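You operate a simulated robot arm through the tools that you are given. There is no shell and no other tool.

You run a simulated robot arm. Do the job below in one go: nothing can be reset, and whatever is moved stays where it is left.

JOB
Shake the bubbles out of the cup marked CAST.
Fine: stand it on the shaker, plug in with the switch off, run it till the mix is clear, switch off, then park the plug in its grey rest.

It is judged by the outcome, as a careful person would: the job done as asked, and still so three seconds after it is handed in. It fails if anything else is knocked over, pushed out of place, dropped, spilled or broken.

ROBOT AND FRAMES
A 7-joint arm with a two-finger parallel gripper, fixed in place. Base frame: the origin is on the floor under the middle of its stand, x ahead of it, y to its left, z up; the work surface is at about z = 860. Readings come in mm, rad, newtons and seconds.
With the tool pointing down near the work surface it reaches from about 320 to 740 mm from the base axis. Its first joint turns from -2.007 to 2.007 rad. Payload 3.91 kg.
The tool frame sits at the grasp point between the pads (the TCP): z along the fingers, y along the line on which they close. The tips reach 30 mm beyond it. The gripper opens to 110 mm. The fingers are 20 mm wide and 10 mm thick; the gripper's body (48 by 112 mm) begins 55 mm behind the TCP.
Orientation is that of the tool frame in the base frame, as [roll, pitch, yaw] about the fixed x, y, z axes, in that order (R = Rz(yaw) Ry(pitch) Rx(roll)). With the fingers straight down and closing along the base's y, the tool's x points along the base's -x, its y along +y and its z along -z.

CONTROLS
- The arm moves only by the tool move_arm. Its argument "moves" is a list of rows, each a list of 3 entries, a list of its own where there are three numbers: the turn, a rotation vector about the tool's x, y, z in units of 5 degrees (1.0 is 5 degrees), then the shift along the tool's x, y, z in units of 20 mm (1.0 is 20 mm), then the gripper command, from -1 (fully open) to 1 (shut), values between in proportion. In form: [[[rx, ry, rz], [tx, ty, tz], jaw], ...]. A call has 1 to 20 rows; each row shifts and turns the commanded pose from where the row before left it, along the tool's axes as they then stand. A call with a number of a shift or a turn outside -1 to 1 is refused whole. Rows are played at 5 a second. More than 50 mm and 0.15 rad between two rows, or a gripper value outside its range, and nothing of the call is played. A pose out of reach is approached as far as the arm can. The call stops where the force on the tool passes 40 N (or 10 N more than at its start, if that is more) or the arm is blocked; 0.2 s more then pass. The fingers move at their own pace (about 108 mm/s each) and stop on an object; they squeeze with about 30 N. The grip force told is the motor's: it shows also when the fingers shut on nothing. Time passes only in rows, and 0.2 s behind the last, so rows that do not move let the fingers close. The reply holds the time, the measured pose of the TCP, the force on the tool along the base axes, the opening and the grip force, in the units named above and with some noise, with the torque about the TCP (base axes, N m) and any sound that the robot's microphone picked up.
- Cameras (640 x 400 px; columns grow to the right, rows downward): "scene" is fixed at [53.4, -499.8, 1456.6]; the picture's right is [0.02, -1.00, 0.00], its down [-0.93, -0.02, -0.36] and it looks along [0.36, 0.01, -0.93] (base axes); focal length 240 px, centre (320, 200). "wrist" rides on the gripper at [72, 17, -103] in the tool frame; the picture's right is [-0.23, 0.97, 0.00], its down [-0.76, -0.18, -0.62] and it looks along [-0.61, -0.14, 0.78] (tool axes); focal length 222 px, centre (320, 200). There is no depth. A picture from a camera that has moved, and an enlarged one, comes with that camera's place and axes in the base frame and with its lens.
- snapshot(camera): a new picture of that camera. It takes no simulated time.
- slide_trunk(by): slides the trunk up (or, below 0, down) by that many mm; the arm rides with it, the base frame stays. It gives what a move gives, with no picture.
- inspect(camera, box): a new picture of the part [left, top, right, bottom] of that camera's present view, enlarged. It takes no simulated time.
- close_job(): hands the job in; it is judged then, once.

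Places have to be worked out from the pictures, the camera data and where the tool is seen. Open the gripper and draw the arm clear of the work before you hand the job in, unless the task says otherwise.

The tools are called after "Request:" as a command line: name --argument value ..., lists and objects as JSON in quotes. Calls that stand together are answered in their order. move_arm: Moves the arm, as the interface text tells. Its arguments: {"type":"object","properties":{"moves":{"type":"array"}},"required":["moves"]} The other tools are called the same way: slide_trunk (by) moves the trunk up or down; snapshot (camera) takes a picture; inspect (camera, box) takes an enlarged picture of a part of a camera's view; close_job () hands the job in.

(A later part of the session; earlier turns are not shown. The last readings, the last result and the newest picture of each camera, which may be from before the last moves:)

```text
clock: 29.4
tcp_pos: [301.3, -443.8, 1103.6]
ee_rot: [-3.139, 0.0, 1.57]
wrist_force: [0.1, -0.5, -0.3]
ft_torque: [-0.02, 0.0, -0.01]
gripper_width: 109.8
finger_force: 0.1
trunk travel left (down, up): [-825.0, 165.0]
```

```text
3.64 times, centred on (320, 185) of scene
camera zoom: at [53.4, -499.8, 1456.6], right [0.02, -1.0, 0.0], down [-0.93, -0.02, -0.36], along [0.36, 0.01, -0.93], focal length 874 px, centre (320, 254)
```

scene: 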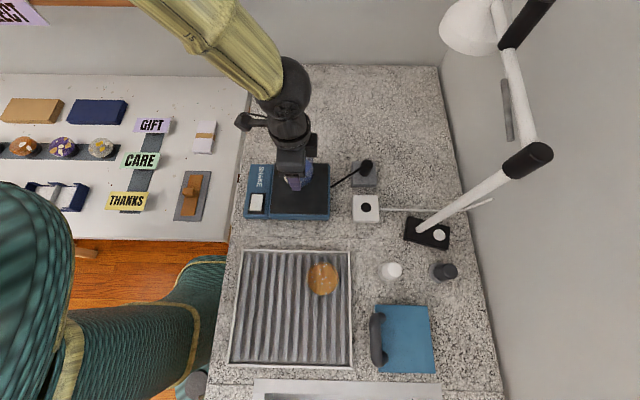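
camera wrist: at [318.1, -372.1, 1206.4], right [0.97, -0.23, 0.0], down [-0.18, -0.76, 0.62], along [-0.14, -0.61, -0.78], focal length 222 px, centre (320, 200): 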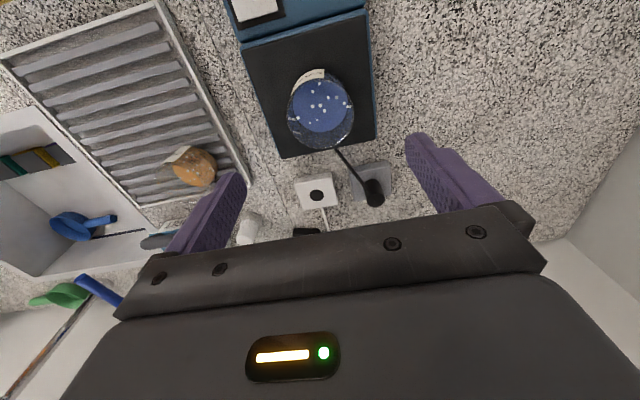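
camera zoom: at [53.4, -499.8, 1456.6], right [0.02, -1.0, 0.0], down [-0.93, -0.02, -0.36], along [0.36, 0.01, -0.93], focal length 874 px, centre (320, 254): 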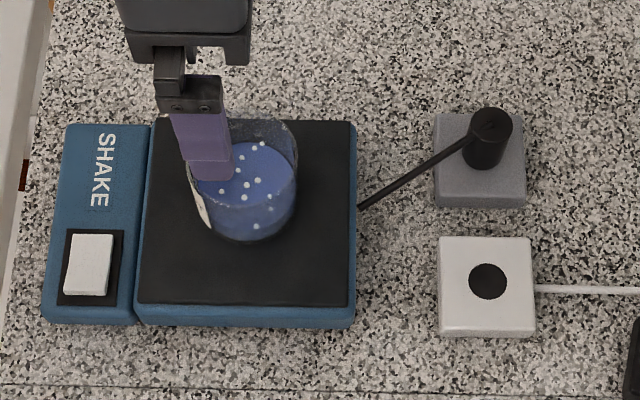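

The cup stands in the middle of the plate. Now I enlarge the plug, rest and socket in the wrist view to triangulate them.

Request:
inspect --camera "wrist" --box '[285, 140, 405, 220]'

Request:
inspect --camera "scene" --box '[345, 150, 390, 190]'

Request:
inspect --camera "scene" --box '[345, 190, 390, 230]'

```text
5.00 times, centred on (345, 180) of wrist
camera zoom: at [318.1, -372.1, 1206.4], right [0.97, -0.23, 0.0], down [-0.18, -0.76, 0.62], along [-0.14, -0.61, -0.78], focal length 1111 px, centre (195, 300)
```

zoom: 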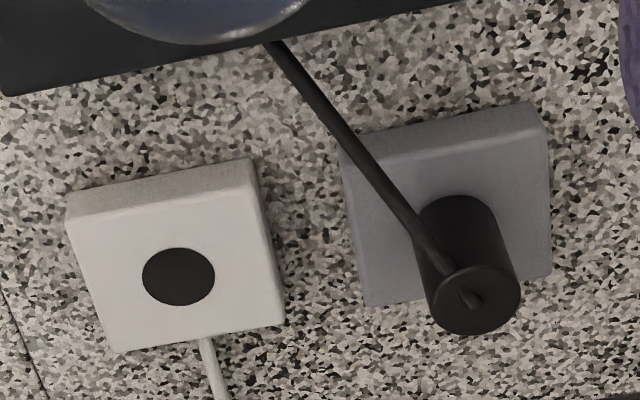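

```text
10.00 times, centred on (368, 170) of scene
camera zoom: at [53.4, -499.8, 1456.6], right [0.02, -1.0, 0.0], down [-0.93, -0.02, -0.36], along [0.36, 0.01, -0.93], focal length 2404 px, centre (-155, 500)
```

zoom: 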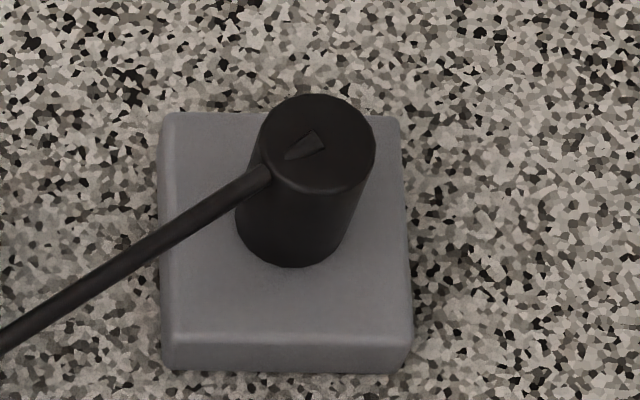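

```text
10.00 times, centred on (368, 210) of scene
camera zoom: at [53.4, -499.8, 1456.6], right [0.02, -1.0, 0.0], down [-0.93, -0.02, -0.36], along [0.36, 0.01, -0.93], focal length 2404 px, centre (-155, 100)
```

zoom: 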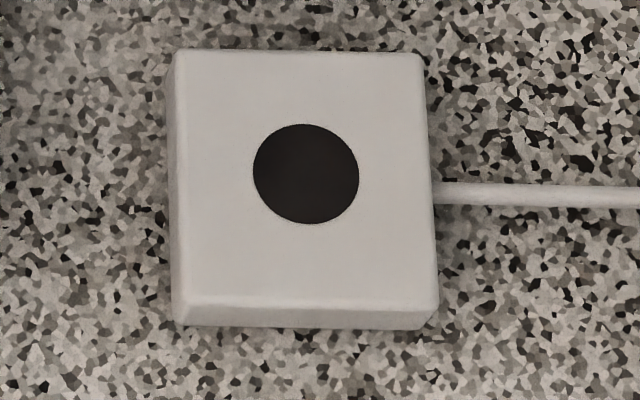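

Both views agree: plug axis ≈ (358.5, -614), top z≈921, about 29 mm wide, rest top ≈ 880; the socket hole lies (-101, +1) mm from it. I keep the fingers closing along x, which avoids the cable leaving towards -x/+y, then move above the plug and descend to z≈1003.

Request:
move_arm --moves '[[[0, 0, 0], [-0.945, 0.32, 0], -1], [[0, 0, 0], [-0.945, 0.32, 0], -1], [[0, 0, 0], [-0.945, 0.32, 0], -1], [[0, 0, 0], [-0.945, 0.32, 0], -1], [[0, 0, 0], [-0.945, 0.32, 0], -1], [[0, 0, 0], [-0.945, 0.32, 0], -1], [[0, 0, 0], [-0.945, 0.32, 0], -1], [[0, 0, 0], [-0.945, 0.32, 0], -1], [[0, 0, 0], [-0.945, 0.32, 0], -1], [[0, 0, 0], [0, 0, 1], -1], [[0, 0, 0], [0, 0, 1], -1], [[0, 0, 0], [0, 0, 1], -1], [[0, 0, 0], [0, 0, 1], -1], [[0, 0, 0], [0, 0, 1], -1]]'

Request:
snapshot --camera "wrist"

Request:
snapshot --camera "scene"

```text
clock: 32.4
tcp_pos: [358.9, -615.5, 1003.2]
ee_rot: [3.141, -0.001, 1.571]
wrist_force: [-0.7, -0.8, -0.4]
ft_torque: [-0.03, 0.02, -0.02]
gripper_width: 110.1
finger_force: 0.1
trunk travel left (down, up): [-825.0, 165.0]
```

```text
taken
camera wrist: at [375.6, -542.7, 1105.8], right [0.97, -0.23, 0.0], down [-0.18, -0.76, 0.62], along [-0.14, -0.61, -0.78], focal length 222 px, centre (320, 200)
```

wrist: 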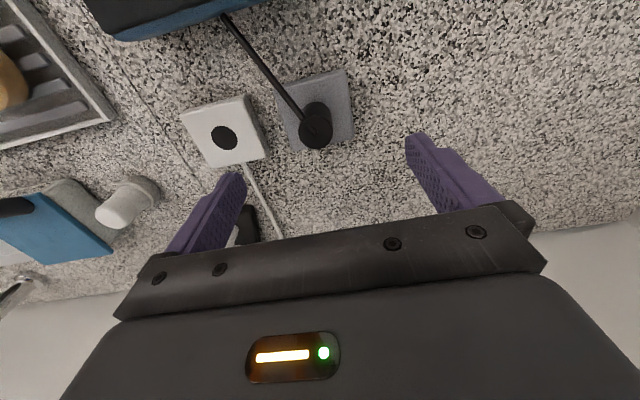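

```text
taken
```

scene: 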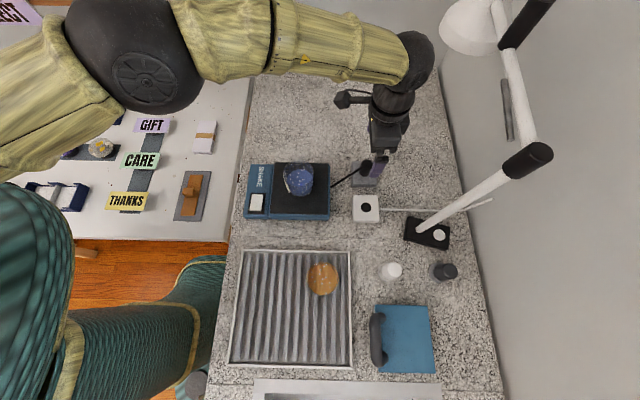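

The tool axis should pass (320, 133.6) at the plug-top depth; I enlarge to compare.

Request:
inspect --camera "wrist" --box '[270, 80, 370, 180]'

```text
4.00 times, centred on (320, 130) of wrist
camera zoom: at [375.6, -542.7, 1105.8], right [0.97, -0.23, 0.0], down [-0.18, -0.76, 0.62], along [-0.14, -0.61, -0.78], focal length 888 px, centre (320, 480)
```

zoom: 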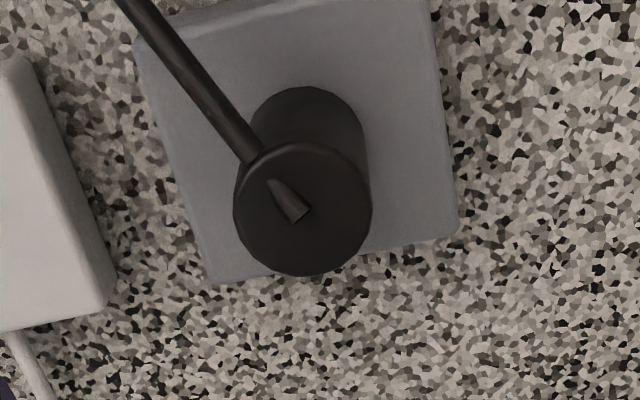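

The plug lies about 3.5 mm to -x and 2 mm to +y of the tool axis. I correct that and go down to z≈940 with open fingers straddling it.

Request:
move_arm --moves '[[[0, 0, 0], [0.1, -0.17, 0], -1], [[0, 0, 0], [0, 0, 0.8], -1], [[0, 0, 0], [0, 0, 0.8], -1], [[0, 0, 0], [0, 0, 0.8], -1], [[0, 0, 0], [0, 0, 0.75], -1]]'

Request:
inspect --camera "wrist" --box '[220, 90, 420, 220]'

Request:
inspect --camera "scene" --box '[320, 120, 430, 230]'

```text
clock: 33.6
tcp_pos: [354.0, -613.9, 941.1]
ee_rot: [3.142, 0.0, 1.57]
wrist_force: [-0.3, -0.1, 0.4]
ft_torque: [0.01, 0.03, 0.02]
gripper_width: 109.8
finger_force: 0.1
trunk travel left (down, up): [-825.0, 165.0]
```

```text
3.08 times, centred on (320, 155) of wrist
camera zoom: at [372.0, -540.9, 1042.9], right [0.97, -0.23, 0.0], down [-0.18, -0.76, 0.62], along [-0.14, -0.61, -0.78], focal length 684 px, centre (320, 338)
```

zoom: 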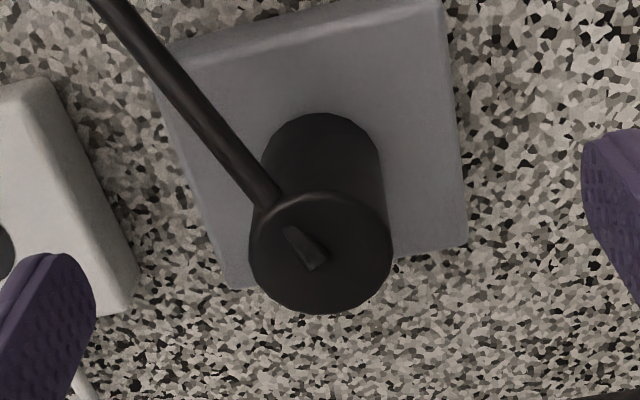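

```text
3.64 times, centred on (375, 175) of scene
camera zoom: at [53.4, -499.8, 1456.6], right [0.02, -1.0, 0.0], down [-0.93, -0.02, -0.36], along [0.36, 0.01, -0.93], focal length 874 px, centre (120, 291)
```

zoom: 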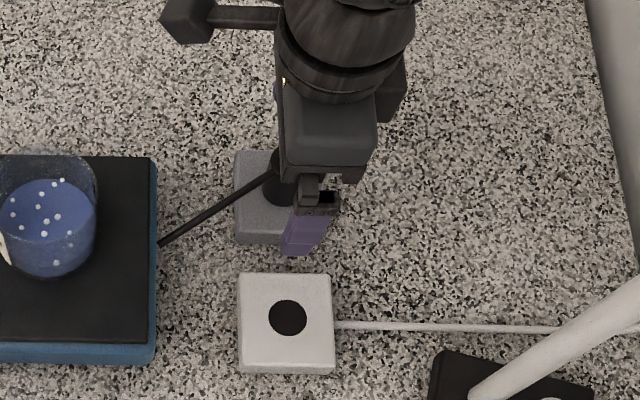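

Alignment is within 1 mm at the plug top. I descend to z≈918 (tips ≈ 888, above the rest's top ≈ 880) and close slowly.

Request:
move_arm --moves '[[[0, 0, 0], [-0.04, 0, 0.6], -1], [[0, 0, 0], [0, 0, 0.55], -1], [[0, 0, 0], [0, 0, 0], -0.4], [[0, 0, 0], [0, 0, 0], 0], [[0, 0, 0], [0, 0, 0], 0.3], [[0, 0, 0], [0, 0, 0], 0.4]]'

Request:
snapshot --camera "wrist"

```text
clock: 35.0
tcp_pos: [354.8, -614.4, 917.9]
ee_rot: [3.141, -0.001, 1.572]
wrist_force: [0.3, -0.1, 0.8]
ft_torque: [0.01, -0.02, -0.01]
gripper_width: 32.7
finger_force: 0.1
trunk travel left (down, up): [-825.0, 165.0]
```

```text
taken
camera wrist: at [372.1, -541.6, 1020.4], right [0.97, -0.23, 0.0], down [-0.18, -0.76, 0.62], along [-0.14, -0.61, -0.78], focal length 222 px, centre (320, 200)
```

wrist: 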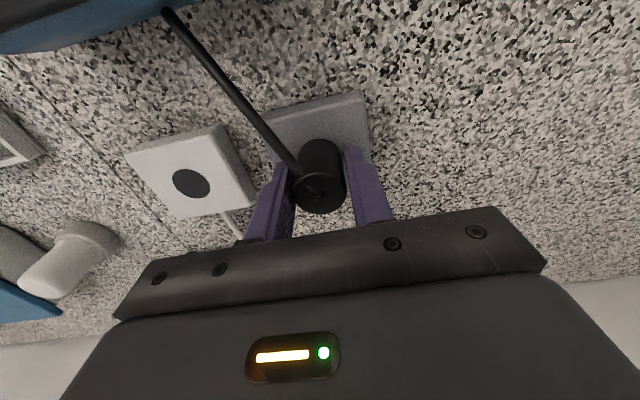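

The fingers are nearly at the plug (32.7 mm, no force yet), the cable clear of them. I close fully onto it.

Request:
move_arm --moves '[[[0, 0, 0], [0, 0, 0], 0.5], [[0, 0, 0], [0, 0, 0], 0.6], [[0, 0, 0], [0, 0, 0], 0.7]]'

Request:
inspect --camera "wrist" --box '[240, 100, 400, 230]'

```text
clock: 35.8
tcp_pos: [353.8, -614.6, 918.6]
ee_rot: [3.141, 0.001, 1.571]
wrist_force: [0.8, -0.1, 0.2]
ft_torque: [0.05, -0.08, -0.01]
gripper_width: 28.6
finger_force: 30.3
trunk travel left (down, up): [-825.0, 165.0]
```

```text
3.08 times, centred on (320, 165) of wrist
camera zoom: at [372.3, -541.5, 1020.5], right [0.97, -0.23, 0.0], down [-0.18, -0.76, 0.62], along [-0.14, -0.61, -0.78], focal length 684 px, centre (320, 308)
```

zoom: 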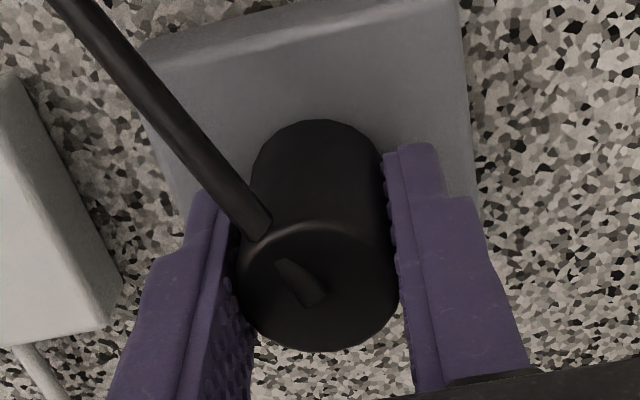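

Plug gripped (28.6 mm, 30 N). I lift it slowly about 40 mm, watching force, and remember this pose (354.3, -614.5, 918.2) for parking later.

Request:
move_arm --moves '[[[0, 0, 0], [0, 0, -0.25], 0.8], [[0, 0, 0], [0, 0, -0.5], 0.8], [[0, 0, 0], [0, 0, -0.5], 0.8], [[0, 0, 0], [0, 0, -0.5], 0.8], [[0, 0, 0], [0, 0, -0.25], 0.8]]'

Request:
snapshot --camera "wrist"

Request:
inspect --camera "scene" --box '[320, 120, 430, 230]'

```text
clock: 37.0
tcp_pos: [356.1, -614.2, 958.3]
ee_rot: [-3.141, 0.001, 1.569]
wrist_force: [-0.3, 0.3, -0.9]
ft_torque: [0.0, 0.01, -0.03]
gripper_width: 28.6
finger_force: 29.6
trunk travel left (down, up): [-825.0, 165.0]
```

```text
taken
camera wrist: at [372.4, -541.3, 1060.2], right [0.97, -0.23, 0.0], down [-0.18, -0.76, 0.62], along [-0.14, -0.61, -0.78], focal length 222 px, centre (320, 200)
```

wrist: 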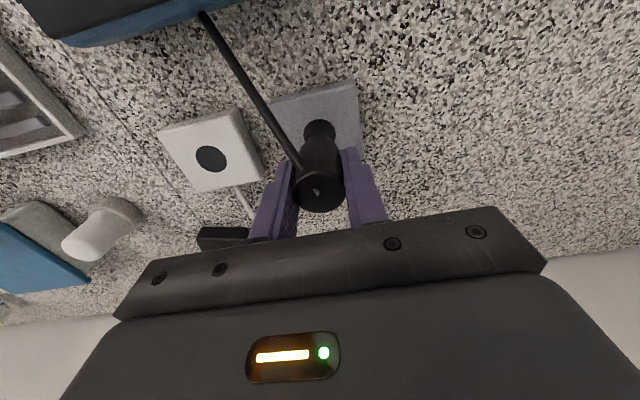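

```text
3.64 times, centred on (375, 175) of scene
camera zoom: at [53.4, -499.8, 1456.6], right [0.02, -1.0, 0.0], down [-0.93, -0.02, -0.36], along [0.36, 0.01, -0.93], focal length 874 px, centre (120, 291)
```

zoom: 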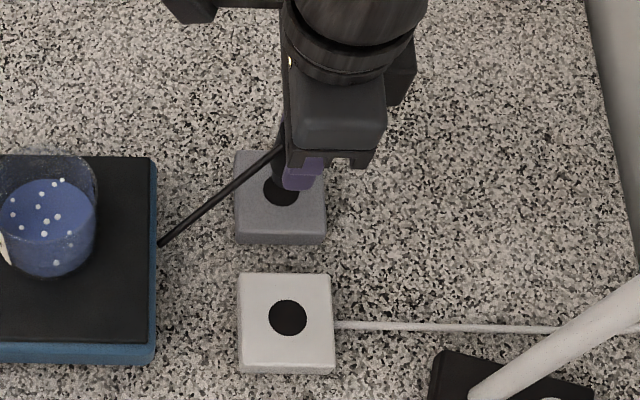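

The plug comes up freely and the rest's hole appears, the same size as the socket's. I zoom to see the plug's lower end.

Request:
inspect --camera "wrist" --box '[260, 80, 380, 220]'

Request:
inspect --camera "scene" --box '[345, 150, 390, 190]'

```text
2.86 times, centred on (320, 150) of wrist
camera zoom: at [372.4, -541.3, 1060.2], right [0.97, -0.23, 0.0], down [-0.18, -0.76, 0.62], along [-0.14, -0.61, -0.78], focal length 635 px, centre (320, 343)
```

zoom: 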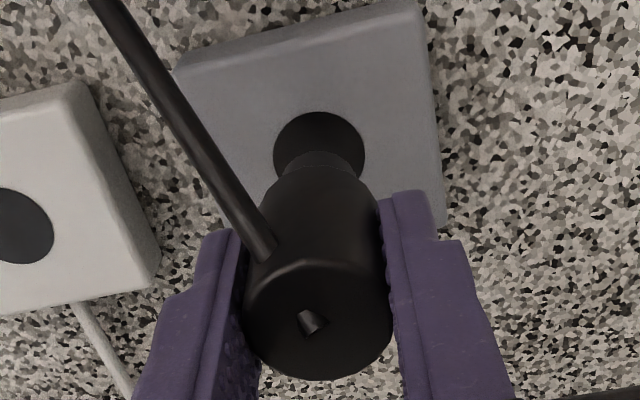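

```text
10.00 times, centred on (368, 170) of scene
camera zoom: at [53.4, -499.8, 1456.6], right [0.02, -1.0, 0.0], down [-0.93, -0.02, -0.36], along [0.36, 0.01, -0.93], focal length 2404 px, centre (-155, 500)
```

zoom: 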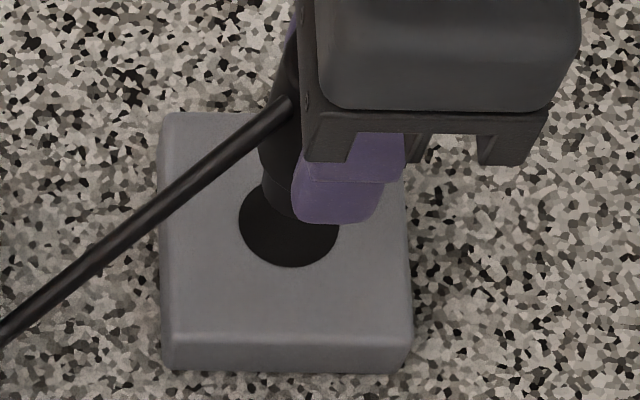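

The plug has a narrower nose that enters the hole. The socket hole lies (-100.4, 0) from the rest's hole by the scene view; I raise 10 mm and traverse 100 mm in -x, then check alignment in the wrist view.

Request:
move_arm --moves '[[[0, 0, 0], [0, 0, -0.5], 0.8], [[0, 0, 0], [0, -0.4, 0], 0.8], [[0, 0, 0], [0, -0.7, 0], 0.8], [[0, 0, 0], [0, -0.8, 0], 0.8], [[0, 0, 0], [0, -0.9, 0], 0.8], [[0, 0, 0], [0, -0.9, 0], 0.8], [[0, 0, 0], [0, -0.72, 0], 0.8], [[0, 0, 0], [0, -0.4, 0], 0.8], [[0, 0, 0], [0, -0.2, 0], 0.8]]'

Request:
snapshot --camera "wrist"

Request:
inspect --camera "wrist" --box '[260, 80, 380, 220]'

Request:
snapshot --camera "scene"

```text
clock: 39.0
tcp_pos: [254.1, -613.1, 967.0]
ee_rot: [-3.141, 0.001, 1.572]
wrist_force: [0.9, -0.2, -0.5]
ft_torque: [-0.01, 0.0, 0.0]
gripper_width: 28.4
finger_force: 29.7
trunk travel left (down, up): [-825.0, 165.0]
```

```text
taken
camera wrist: at [271.7, -541.2, 1070.3], right [0.97, -0.23, 0.0], down [-0.18, -0.76, 0.62], along [-0.14, -0.61, -0.78], focal length 222 px, centre (320, 200)
```

wrist: 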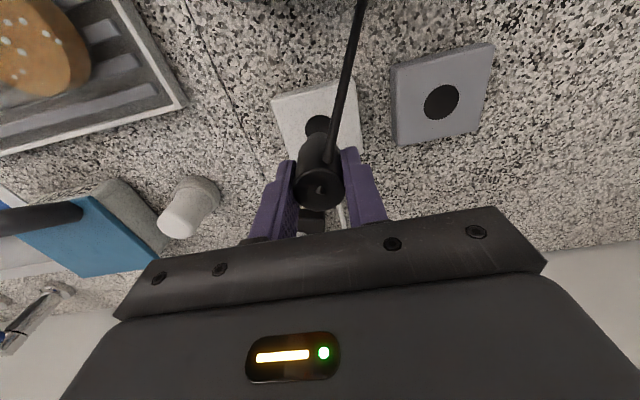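

```text
2.86 times, centred on (320, 150) of wrist
camera zoom: at [271.7, -541.2, 1070.3], right [0.97, -0.23, 0.0], down [-0.18, -0.76, 0.62], along [-0.14, -0.61, -0.78], focal length 635 px, centre (320, 343)
```

zoom: 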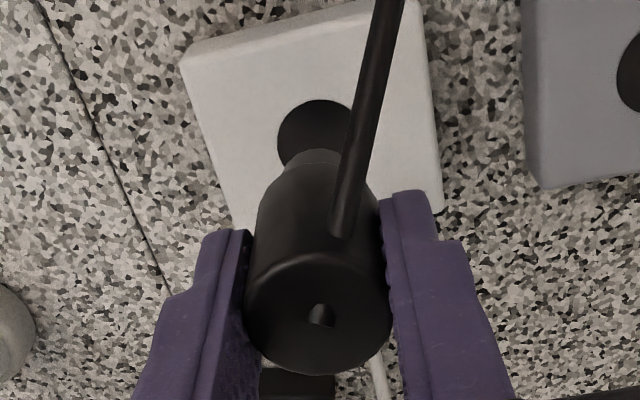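

```text
taken
```

scene: 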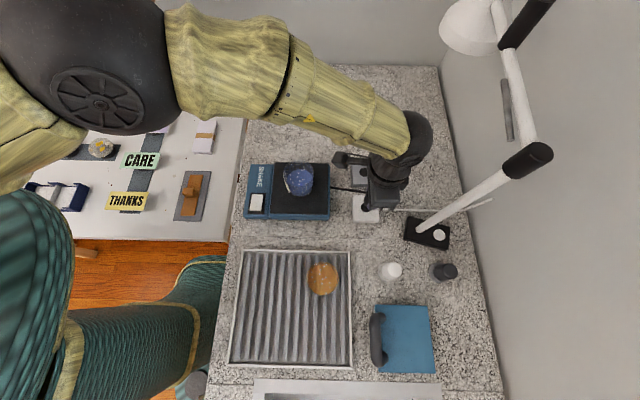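

The hole seems well aligned in x; I zoom in on it to compare with where the axis should meet it (col 320, row ≈146 in the last enlargement).

Request:
inspect --camera "wrist" --box '[290, 95, 350, 155]'

Request:
inspect --camera "scene" --box '[340, 180, 400, 230]'

```text
6.67 times, centred on (320, 125) of wrist
camera zoom: at [271.7, -541.2, 1070.3], right [0.97, -0.23, 0.0], down [-0.18, -0.76, 0.62], along [-0.14, -0.61, -0.78], focal length 1481 px, centre (320, 700)
```

zoom: 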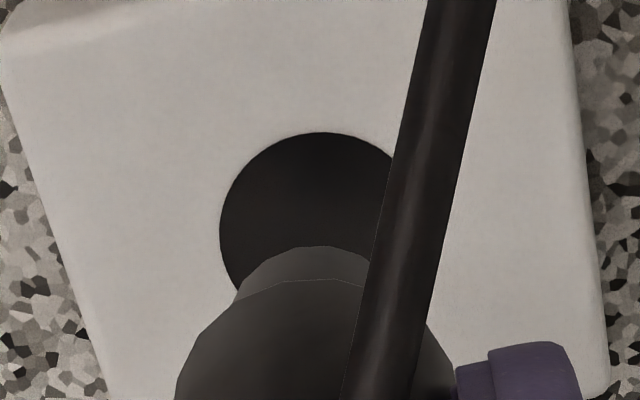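

```text
8.00 times, centred on (370, 205) of scene
camera zoom: at [53.4, -499.8, 1456.6], right [0.02, -1.0, 0.0], down [-0.93, -0.02, -0.36], along [0.36, 0.01, -0.93], focal length 1923 px, centre (-80, 160)
```

zoom: 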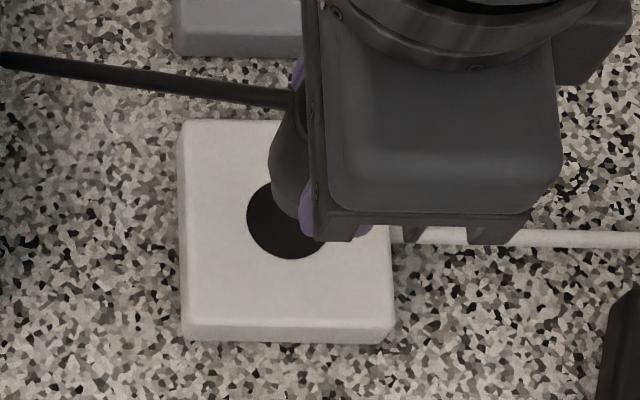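

The hole centre is within ≈1 mm; I shift 0.8 mm in +y and lower to z≈945 for another look before entering.

Request:
move_arm --moves '[[[0, 0, 0], [0.04, 0, 0.4], 0.8], [[0, 0, 0], [0, 0, 0.4], 0.8], [[0, 0, 0], [0, 0, 0.3], 0.8], [[0, 0, 0], [0, 0, 0], 0.8]]'

Request:
inspect --camera "wrist" --box '[270, 95, 370, 185]'

Request:
inspect --camera "scene" --box '[340, 180, 400, 230]'

```text
clock: 40.0
tcp_pos: [254.7, -611.5, 946.4]
ee_rot: [-3.141, 0.001, 1.57]
wrist_force: [-0.3, 0.8, -0.4]
ft_torque: [0.01, -0.01, -0.02]
gripper_width: 28.5
finger_force: 30.2
trunk travel left (down, up): [-825.0, 165.0]
```

```text
4.44 times, centred on (320, 140) of wrist
camera zoom: at [271.7, -540.7, 1048.2], right [0.97, -0.23, 0.0], down [-0.18, -0.76, 0.62], along [-0.14, -0.61, -0.78], focal length 987 px, centre (320, 467)
```

zoom: 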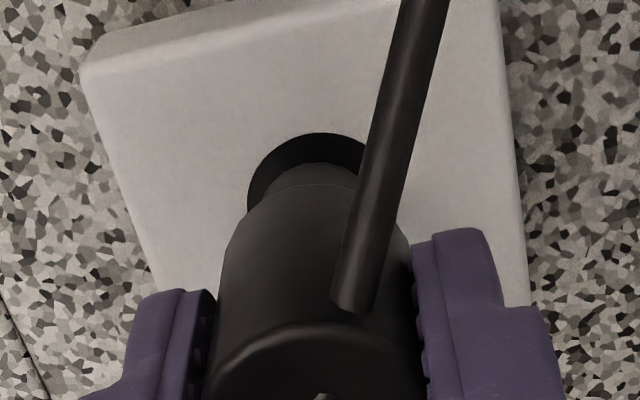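

```text
8.00 times, centred on (370, 205) of scene
camera zoom: at [53.4, -499.8, 1456.6], right [0.02, -1.0, 0.0], down [-0.93, -0.02, -0.36], along [0.36, 0.01, -0.93], focal length 1923 px, centre (-80, 160)
```

zoom: 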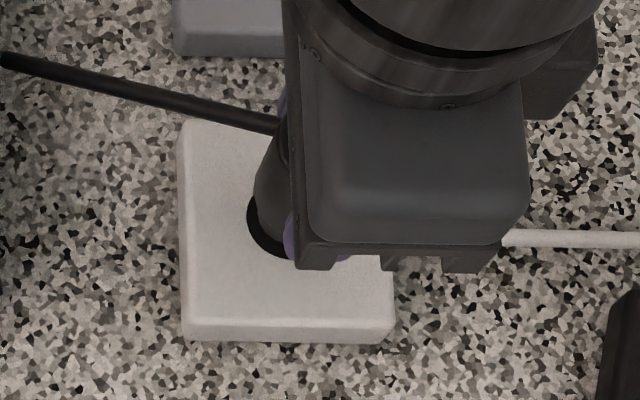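

Nose and hole look concentric. I lower slowly in 3 mm steps, watching for contact and sound.

Request:
move_arm --moves '[[[0, 0, 0], [0, 0, 0.15], 0.8], [[0, 0, 0], [0, 0, 0.15], 0.8], [[0, 0, 0], [0, 0, 0.15], 0.8], [[0, 0, 0], [0, 0, 0.15], 0.8], [[0, 0, 0], [0, 0, 0.15], 0.8]]'

Request:
inspect --camera "wrist" --box '[270, 95, 370, 185]'

```text
clock: 41.2
tcp_pos: [254.3, -612.9, 930.1]
ee_rot: [3.142, -0.001, 1.571]
wrist_force: [0.0, -0.7, -1.4]
ft_torque: [0.02, -0.01, 0.0]
gripper_width: 28.7
finger_force: 29.5
trunk travel left (down, up): [-825.0, 165.0]
```

```text
4.44 times, centred on (320, 140) of wrist
camera zoom: at [271.5, -540.8, 1033.1], right [0.97, -0.23, 0.0], down [-0.18, -0.76, 0.62], along [-0.14, -0.61, -0.78], focal length 987 px, centre (320, 467)
```

zoom: 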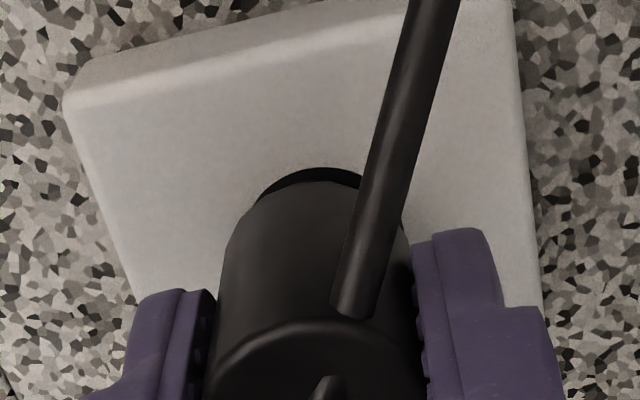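

No contact force yet; the nose is entering the hole. I continue down in 2 mm steps.

Request:
move_arm --moves '[[[0, 0, 0], [0, 0, 0.12], 0.8], [[0, 0, 0], [0, 0, 0.12], 0.8], [[0, 0, 0], [0, 0, 0.1], 0.8], [[0, 0, 0], [0, 0, 0.1], 0.8]]'

Request:
inspect --camera "wrist" --box '[270, 95, 370, 185]'

```text
clock: 42.2
tcp_pos: [254.7, -614.2, 922.1]
ee_rot: [-3.142, 0.002, 1.57]
wrist_force: [1.4, -2.8, 3.2]
ft_torque: [0.03, -0.08, -0.01]
gripper_width: 28.6
finger_force: 29.3
trunk travel left (down, up): [-825.0, 165.0]
```

```text
4.44 times, centred on (320, 140) of wrist
camera zoom: at [272.2, -541.1, 1025.0], right [0.97, -0.23, 0.0], down [-0.18, -0.76, 0.62], along [-0.14, -0.61, -0.78], focal length 987 px, centre (320, 467)
```

zoom: 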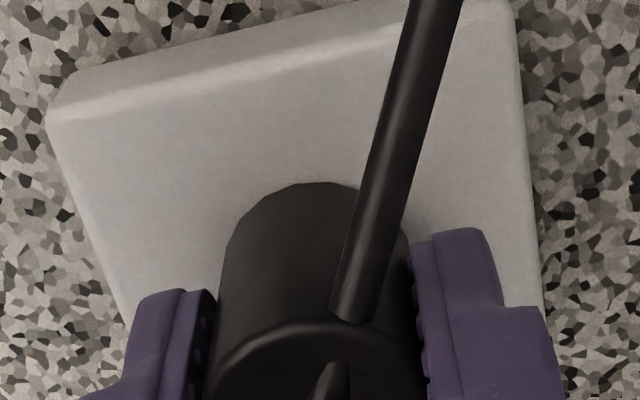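

Slight side force of -2.8 N in y: the nose touches the +y side. I shift 0.6 mm back in -y and carry on down.

Request:
move_arm --moves '[[[0, 0, 0], [-0.03, 0, 0], 0.8], [[0, 0, 0], [0, 0, 0.08], 0.8], [[0, 0, 0], [0, 0, 0.08], 0.8]]'

Request:
inspect --camera "wrist" --box '[270, 95, 370, 185]'

```text
clock: 43.0
tcp_pos: [255.2, -613.3, 923.0]
ee_rot: [3.141, 0.005, 1.572]
wrist_force: [3.3, -0.2, 24.6]
ft_torque: [0.47, 0.33, 0.01]
gripper_width: 28.6
finger_force: 30.5
trunk travel left (down, up): [-825.0, 165.0]
```

```text
4.44 times, centred on (320, 140) of wrist
camera zoom: at [272.0, -540.7, 1024.3], right [0.97, -0.23, 0.0], down [-0.18, -0.76, 0.63], along [-0.14, -0.61, -0.78], focal length 987 px, centre (320, 467)
```

zoom: 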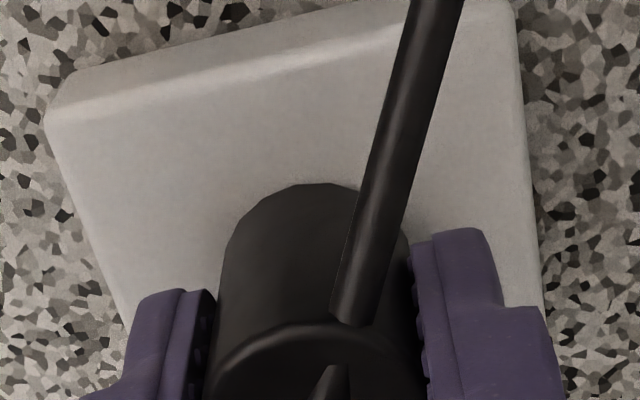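

Contact at z≈922 with 25 N, about 4 mm above the TCP height it had in the rest. I check whether it is seated, using the same enlargement as in the rest for comparison.

Request:
inspect --camera "wrist" --box '[240, 100, 400, 230]'

Request:
inspect --camera "scene" --box '[340, 175, 400, 230]'

```text
3.08 times, centred on (320, 165) of wrist
camera zoom: at [272.0, -540.7, 1024.3], right [0.97, -0.23, 0.0], down [-0.18, -0.76, 0.63], along [-0.14, -0.61, -0.78], focal length 684 px, centre (320, 308)
```

zoom: 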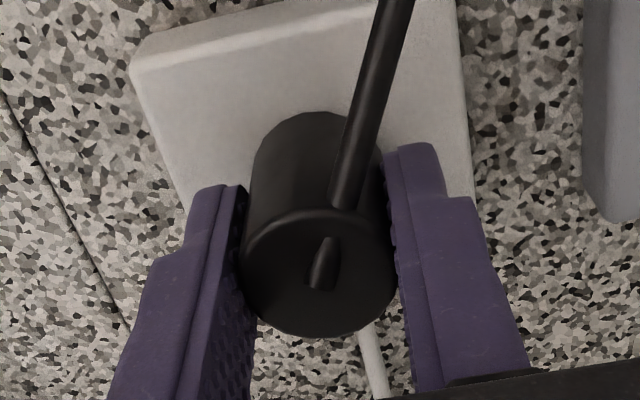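

```text
7.27 times, centred on (370, 202) of scene
camera zoom: at [53.4, -499.8, 1456.6], right [0.02, -1.0, 0.0], down [-0.93, -0.02, -0.36], along [0.36, 0.01, -0.93], focal length 1748 px, centre (-44, 182)
```

zoom: 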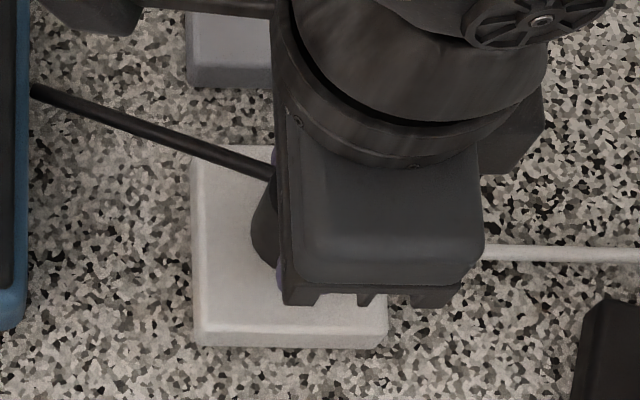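

The plug slid about 4 mm down in the grip during the lift, which exactly accounts for contact at 922: its body is seated on the socket. I ease the push and open the fingers partway (60 mm).

Request:
move_arm --moves '[[[0, 0, 0], [0, 0, -0.1], 0.8], [[0, 0, 0], [0, 0, -0.05], 0.8], [[0, 0, 0], [0, 0, 0], 0.4], [[0, 0, 0], [0, 0, 0], 0.2], [[0, 0, 0], [0, 0, 0], 0], [[0, 0, 0], [0, 0, 0], -0.1]]'

Request:
inspect --camera "wrist" --box '[240, 100, 400, 230]'

```text
clock: 44.4
tcp_pos: [255.1, -613.2, 921.5]
ee_rot: [-3.141, 0.0, 1.569]
wrist_force: [-1.1, 0.1, -0.4]
ft_torque: [0.01, -0.02, 0.02]
gripper_width: 60.7
finger_force: 0.0
trunk travel left (down, up): [-825.0, 165.0]
```

```text
3.08 times, centred on (320, 165) of wrist
camera zoom: at [271.8, -541.3, 1024.0], right [0.97, -0.23, 0.0], down [-0.18, -0.76, 0.62], along [-0.14, -0.61, -0.78], focal length 684 px, centre (320, 308)
```

zoom: 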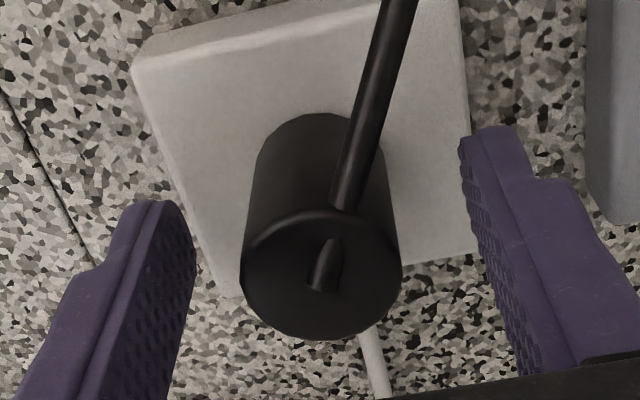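

The plug stands seated in the socket, upright, and no running sound: the switch was indeed off. I rise straight up.

Request:
move_arm --moves '[[[0, 0, 0], [0, 0, -0.4], -0.1], [[0, 0, 0], [0, 0, -0.8], -0.1], [[0, 0, 0], [0, 0, -1], -0.1], [[0, 0, 0], [0, 0, -1], -0.1], [[0, 0, 0], [0, 0, -1], -0.1], [[0, 0, 0], [0, 0, -1], -0.1], [[0, 0, 0], [0, 0, -1], -0.1], [[0, 0, 0], [0, 0, -1], -0.1], [[0, 0, 0], [0, 0, -1], -0.1]]'

Request:
snapshot --camera "wrist"

Request:
inspect --camera "scene" --box '[240, 130, 400, 240]'

```text
clock: 46.4
tcp_pos: [255.6, -612.7, 1085.4]
ee_rot: [-3.141, 0.0, 1.571]
wrist_force: [-0.8, 0.6, -0.1]
ft_torque: [0.0, -0.02, -0.02]
gripper_width: 60.5
finger_force: 0.0
trunk travel left (down, up): [-825.0, 165.0]
```

```text
taken
camera wrist: at [271.8, -540.8, 1188.1], right [0.97, -0.23, 0.0], down [-0.18, -0.76, 0.62], along [-0.14, -0.61, -0.78], focal length 222 px, centre (320, 200)
```

wrist: 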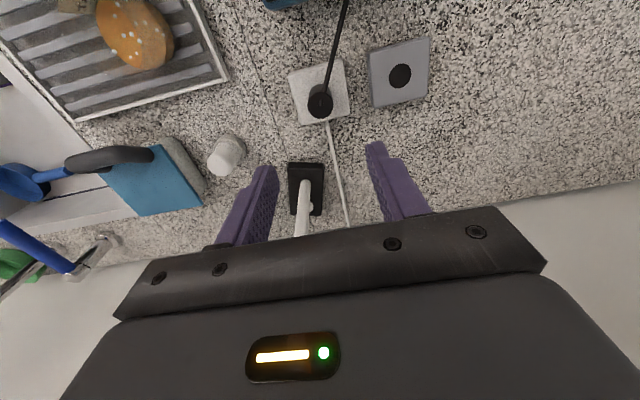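

```text
3.64 times, centred on (320, 185) of scene
camera zoom: at [53.4, -499.8, 1456.6], right [0.02, -1.0, 0.0], down [-0.93, -0.02, -0.36], along [0.36, 0.01, -0.93], focal length 874 px, centre (320, 254)
```

zoom: 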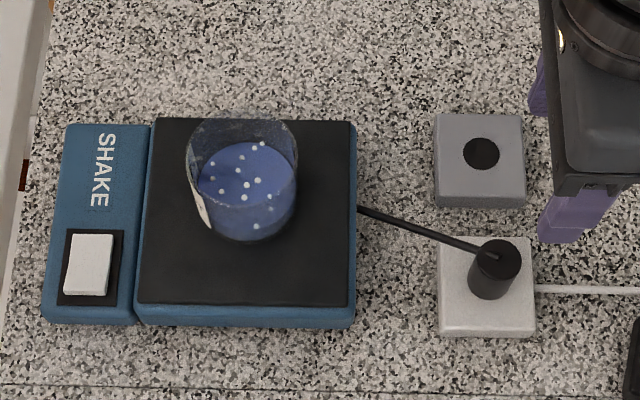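

The plug stands in the socket, the cup still shows bubbles, and all is quiet. I shut the fingers and travel at z≈1085 to above the proud -x half of the rocker, near (241, -339).

Request:
move_arm --moves '[[[0, 0, 0], [0.6, -0.05, 0], 0.5], [[0, 0, 0], [1, -0.05, 0], 1], [[0, 0, 0], [1, -0.05, 0], 1], [[0, 0, 0], [1, -0.05, 0], 1], [[0, 0, 0], [1, -0.05, 0], 1], [[0, 0, 0], [1, -0.05, 0], 1], [[0, 0, 0], [1, -0.05, 0], 1], [[0, 0, 0], [1, -0.05, 0], 1], [[0, 0, 0], [1, -0.05, 0], 1], [[0, 0, 0], [1, -0.05, 0], 1], [[0, 0, 0], [1, -0.05, 0], 1], [[0, 0, 0], [1, -0.05, 0], 1], [[0, 0, 0], [1, -0.05, 0], 1], [[0, 0, 0], [1, -0.05, 0], 1]]'

Request:
snapshot --camera "wrist"

Request:
inspect --camera "wrist" --box '[260, 70, 380, 190]'

```text
clock: 49.4
tcp_pos: [240.0, -341.4, 1085.7]
ee_rot: [-3.14, 0.002, 1.572]
wrist_force: [0.0, -0.1, 0.4]
ft_torque: [-0.03, -0.05, 0.03]
gripper_width: 0.0
finger_force: 29.9
trunk travel left (down, up): [-825.0, 165.0]
```

```text
taken
camera wrist: at [257.3, -268.4, 1188.1], right [0.97, -0.23, 0.0], down [-0.18, -0.76, 0.62], along [-0.14, -0.61, -0.78], focal length 222 px, centre (320, 200)
```

wrist: 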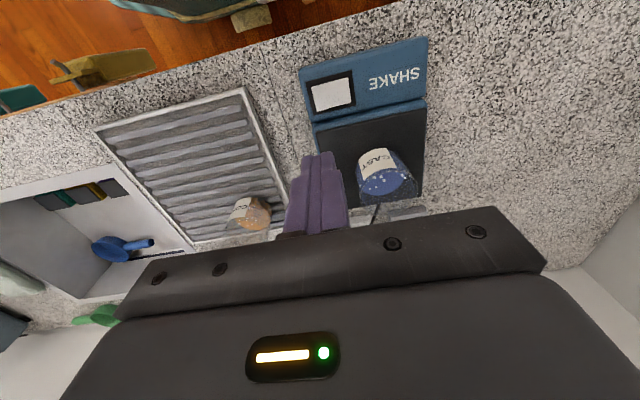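

```text
3.33 times, centred on (320, 130) of wrist
camera zoom: at [257.3, -268.4, 1188.1], right [0.97, -0.23, 0.0], down [-0.18, -0.76, 0.62], along [-0.14, -0.61, -0.78], focal length 740 px, centre (320, 433)
```

zoom: 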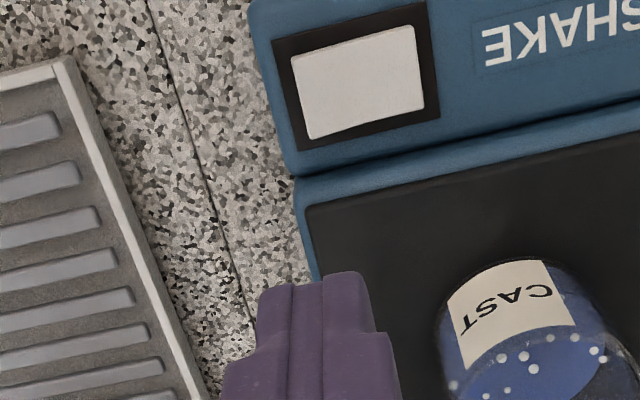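

The -x half of the rocker is at about (242, -336). I correct by (+2, +5) mm and lower to z≈955 (tips 925, over the rocker).

Request:
move_arm --moves '[[[0, 0, 0], [0.27, 0.1, 0.5], 1], [[0, 0, 0], [0, 0, 1], 1], [[0, 0, 0], [0, 0, 1], 1], [[0, 0, 0], [0, 0, 1], 1], [[0, 0, 0], [0, 0, 1], 1], [[0, 0, 0], [0, 0, 1], 1], [[0, 0, 0], [0, 0, 1], 1]]'

Request:
inspect --camera "wrist" --box '[240, 90, 400, 220]'

Request:
inspect --camera "scene" --box '[235, 140, 340, 230]'

```text
clock: 51.0
tcp_pos: [243.3, -337.7, 954.8]
ee_rot: [3.141, 0.0, 1.571]
wrist_force: [0.6, -0.1, 0.6]
ft_torque: [-0.02, -0.01, 0.0]
gripper_width: 0.0
finger_force: 29.8
trunk travel left (down, up): [-825.0, 165.0]
```

```text
3.08 times, centred on (320, 155) of wrist
camera zoom: at [260.4, -264.5, 1057.8], right [0.97, -0.23, 0.0], down [-0.18, -0.76, 0.62], along [-0.14, -0.61, -0.78], focal length 684 px, centre (320, 338)
```

zoom: 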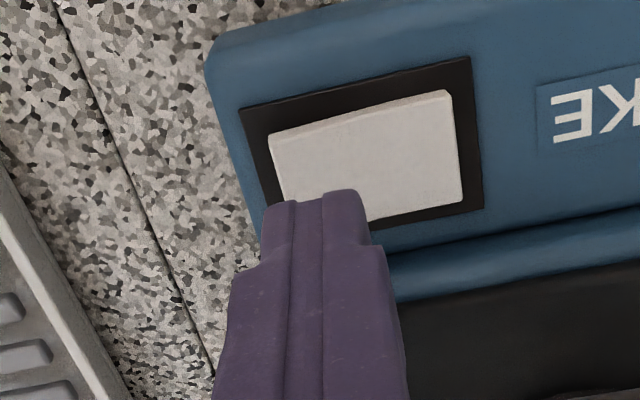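

```text
4.44 times, centred on (288, 185) of scene
camera zoom: at [53.4, -499.8, 1456.6], right [0.02, -1.0, 0.0], down [-0.93, -0.02, -0.36], along [0.36, 0.01, -0.93], focal length 1068 px, centre (464, 267)
```

zoom: 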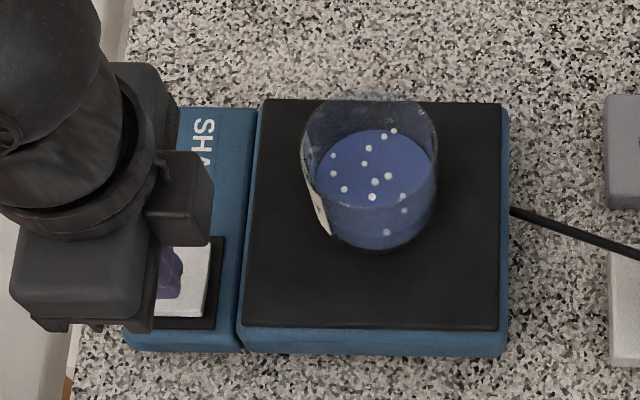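

The tips are over the -x half but about 5 mm to -y of its middle; I shift +5 mm in y and press down in 2 mm steps, listening.

Request:
move_arm --moves '[[[0, 0, 0], [0.25, 0, 0], 1], [[0, 0, 0], [0, 0, 0.2], 1], [[0, 0, 0], [0, 0, 0.2], 1], [[0, 0, 0], [0, 0, 0.1], 1], [[0, 0, 0], [0, 0, 0.1], 1]]'

Request:
inspect --camera "wrist" --box '[240, 90, 400, 220]'

```text
clock: 52.2
tcp_pos: [242.5, -331.4, 943.6]
ee_rot: [3.142, 0.001, 1.57]
wrist_force: [0.5, 0.5, -0.3]
ft_torque: [0.0, -0.01, 0.01]
gripper_width: 0.0
finger_force: 30.1
trunk travel left (down, up): [-825.0, 165.0]
```

```text
3.08 times, centred on (320, 155) of wrist
camera zoom: at [260.1, -259.2, 1046.3], right [0.97, -0.23, 0.0], down [-0.18, -0.76, 0.62], along [-0.14, -0.61, -0.78], focal length 684 px, centre (320, 338)
```

zoom: 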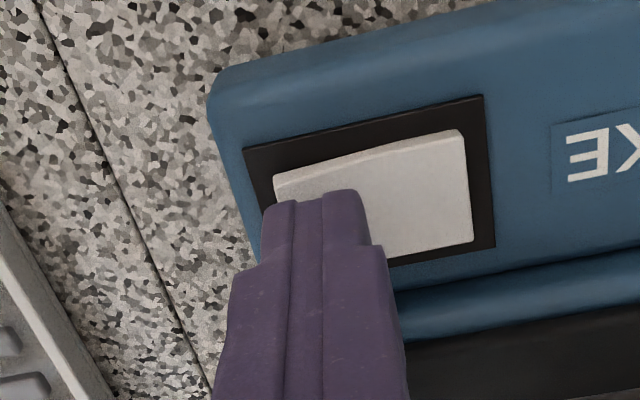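

No contact at tip z≈913.5. I continue in 2 mm steps.

Request:
move_arm --moves '[[[0, 0, 0], [0, 0, 0.1], 1], [[0, 0, 0], [0, 0, 0.1], 1], [[0, 0, 0], [0, 0, 0.1], 1]]'

```text
clock: 53.0
tcp_pos: [242.6, -330.8, 937.9]
ee_rot: [-3.14, -0.001, 1.569]
wrist_force: [-0.2, -0.3, 0.3]
ft_torque: [0.03, 0.03, 0.0]
gripper_width: 0.0
finger_force: 29.5
trunk travel left (down, up): [-825.0, 165.0]
```

Still free at tip z≈908; I go on with 2 mm steps.

Request:
move_arm --moves '[[[0, 0, 0], [0, 0, 0.1], 1], [[0, 0, 0], [0, 0, 0.1], 1], [[0, 0, 0], [0, 0, 0.1], 1]]'

Request:
inspect --camera "wrist" --box '[240, 90, 400, 220]'

```text
clock: 53.8
tcp_pos: [241.6, -330.9, 932.7]
ee_rot: [-3.14, 0.004, 1.569]
wrist_force: [-3.7, 2.2, 15.2]
ft_torque: [0.02, -0.05, 0.03]
gripper_width: 0.1
finger_force: 30.2
trunk travel left (down, up): [-825.0, 165.0]
```

```text
3.08 times, centred on (320, 155) of wrist
camera zoom: at [259.3, -258.3, 1035.3], right [0.97, -0.23, 0.0], down [-0.18, -0.76, 0.62], along [-0.14, -0.61, -0.78], focal length 684 px, centre (320, 338)
```

zoom: 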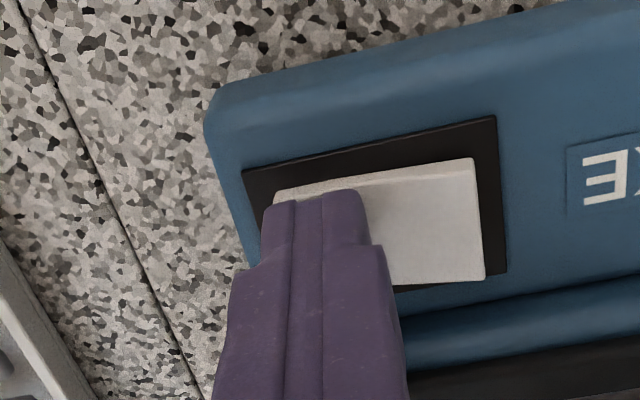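

Contact: 15 N at tip z≈903, rocker starting to tilt. I press on in 1–1.5 mm steps.

Request:
move_arm --moves '[[[0, 0, 0], [0, 0, 0.06], 1], [[0, 0, 0], [0, 0, 0.06], 1]]'

Request:
inspect --camera "scene" --box '[235, 140, 340, 230]'

```text
clock: 54.4
tcp_pos: [241.2, -330.5, 932.4]
ee_rot: [3.138, 0.004, 1.571]
wrist_force: [-4.1, 5.0, 26.6]
ft_torque: [0.19, -0.13, 0.04]
gripper_width: 0.1
finger_force: 29.5
trunk travel left (down, up): [-825.0, 165.0]
stopped in row 2: the force on the tool passed its limit at 43 N (the readings are from after the stop); the commanded pose is now the measured one
```

```text
4.44 times, centred on (288, 185) of scene
camera zoom: at [53.4, -499.8, 1456.6], right [0.02, -1.0, 0.0], down [-0.93, -0.02, -0.36], along [0.36, 0.01, -0.93], focal length 1068 px, centre (464, 267)
```

zoom: 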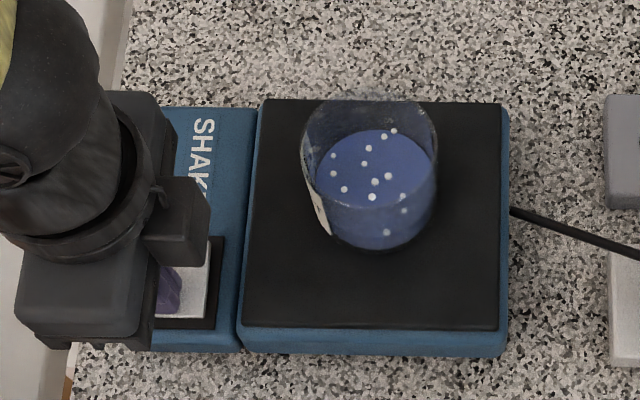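

The force limit was reached with the tip at about 902. I lift off 60 mm and look at the rocker and whether anything runs.

Request:
move_arm --moves '[[[0, 0, 0], [0, 0, -0.3], 1], [[0, 0, 0], [0, 0, -0.9], 1], [[0, 0, 0], [0, 0, -0.9], 1], [[0, 0, 0], [0, 0, -0.9], 1]]'

Request:
inspect --camera "wrist" --box '[260, 70, 400, 190]'

Request:
inspect --camera "scene" --box '[235, 140, 340, 230]'

```text
clock: 55.4
tcp_pos: [243.1, -331.6, 991.3]
ee_rot: [3.14, 0.004, 1.573]
wrist_force: [-0.6, -0.7, 0.5]
ft_torque: [0.04, -0.01, -0.02]
gripper_width: 0.2
finger_force: 29.5
trunk travel left (down, up): [-825.0, 165.0]
```

```text
3.33 times, centred on (330, 130) of wrist
camera zoom: at [259.8, -259.0, 1094.0], right [0.97, -0.23, 0.0], down [-0.18, -0.76, 0.63], along [-0.14, -0.61, -0.78], focal length 740 px, centre (287, 433)
```

zoom: 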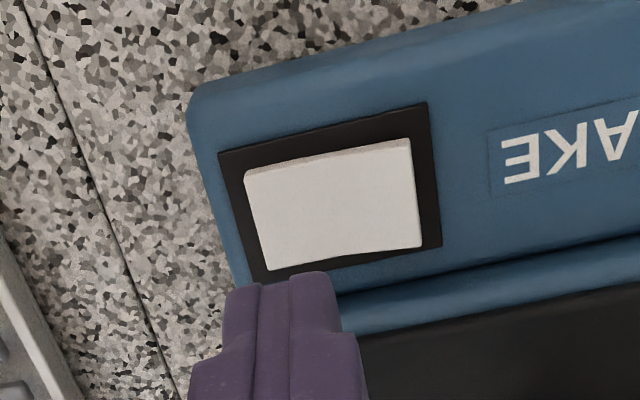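

```text
4.44 times, centred on (288, 185) of scene
camera zoom: at [53.4, -499.8, 1456.6], right [0.02, -1.0, 0.0], down [-0.93, -0.02, -0.36], along [0.36, 0.01, -0.93], focal length 1068 px, centre (464, 267)
```

zoom: 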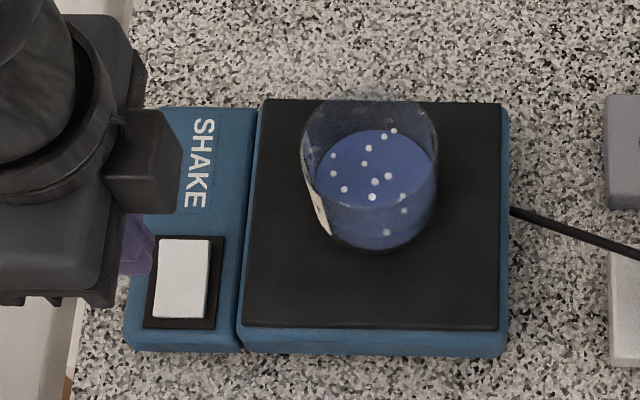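

The rocker looks changed; I zoom in on it from the scene camera and look for sounds or motion.

Request:
inspect --camera "scene" --box '[246, 190, 270, 215]'

Request:
inspect --camera "wrist" --box '[300, 90, 360, 140]'

Request:
inspect --camera "scene" --box '[345, 180, 400, 230]'

```text
16.00 times, centred on (258, 202) of scene
camera zoom: at [53.4, -499.8, 1456.6], right [0.02, -1.0, 0.0], down [-0.93, -0.02, -0.36], along [0.36, 0.01, -0.93], focal length 3846 px, centre (1312, 160)
```

zoom: 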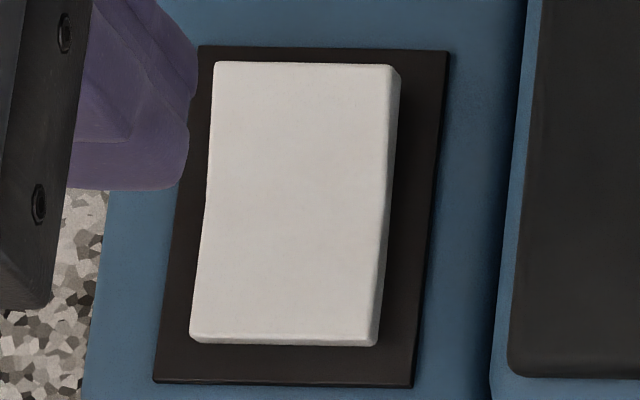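

```text
8.00 times, centred on (330, 115) of wrist
camera zoom: at [259.8, -259.0, 1094.0], right [0.97, -0.23, 0.0], down [-0.18, -0.76, 0.63], along [-0.14, -0.61, -0.78], focal length 1777 px, centre (240, 880)
```

zoom: 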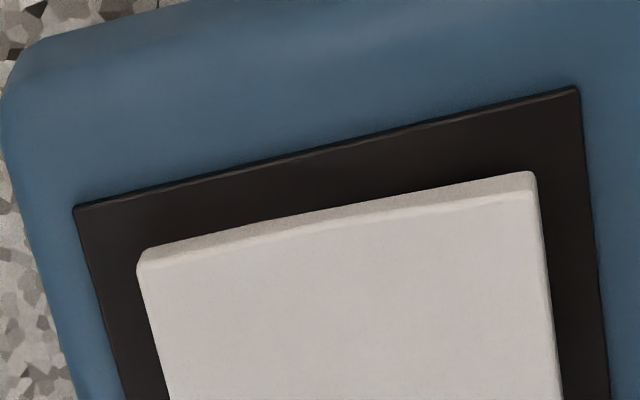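

```text
8.00 times, centred on (372, 205) of scene
camera zoom: at [53.4, -499.8, 1456.6], right [0.02, -1.0, 0.0], down [-0.93, -0.02, -0.36], along [0.36, 0.01, -0.93], focal length 1923 px, centre (-100, 160)
```

zoom: 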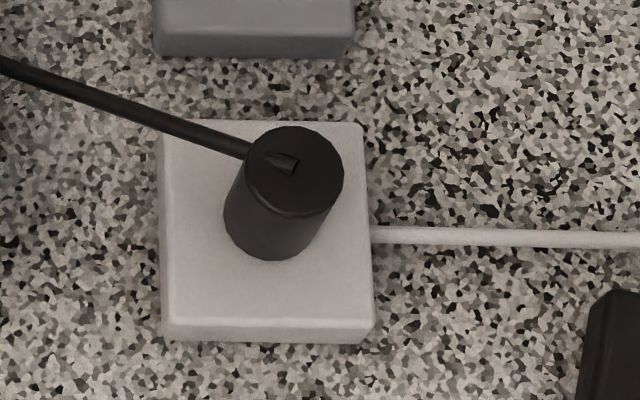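

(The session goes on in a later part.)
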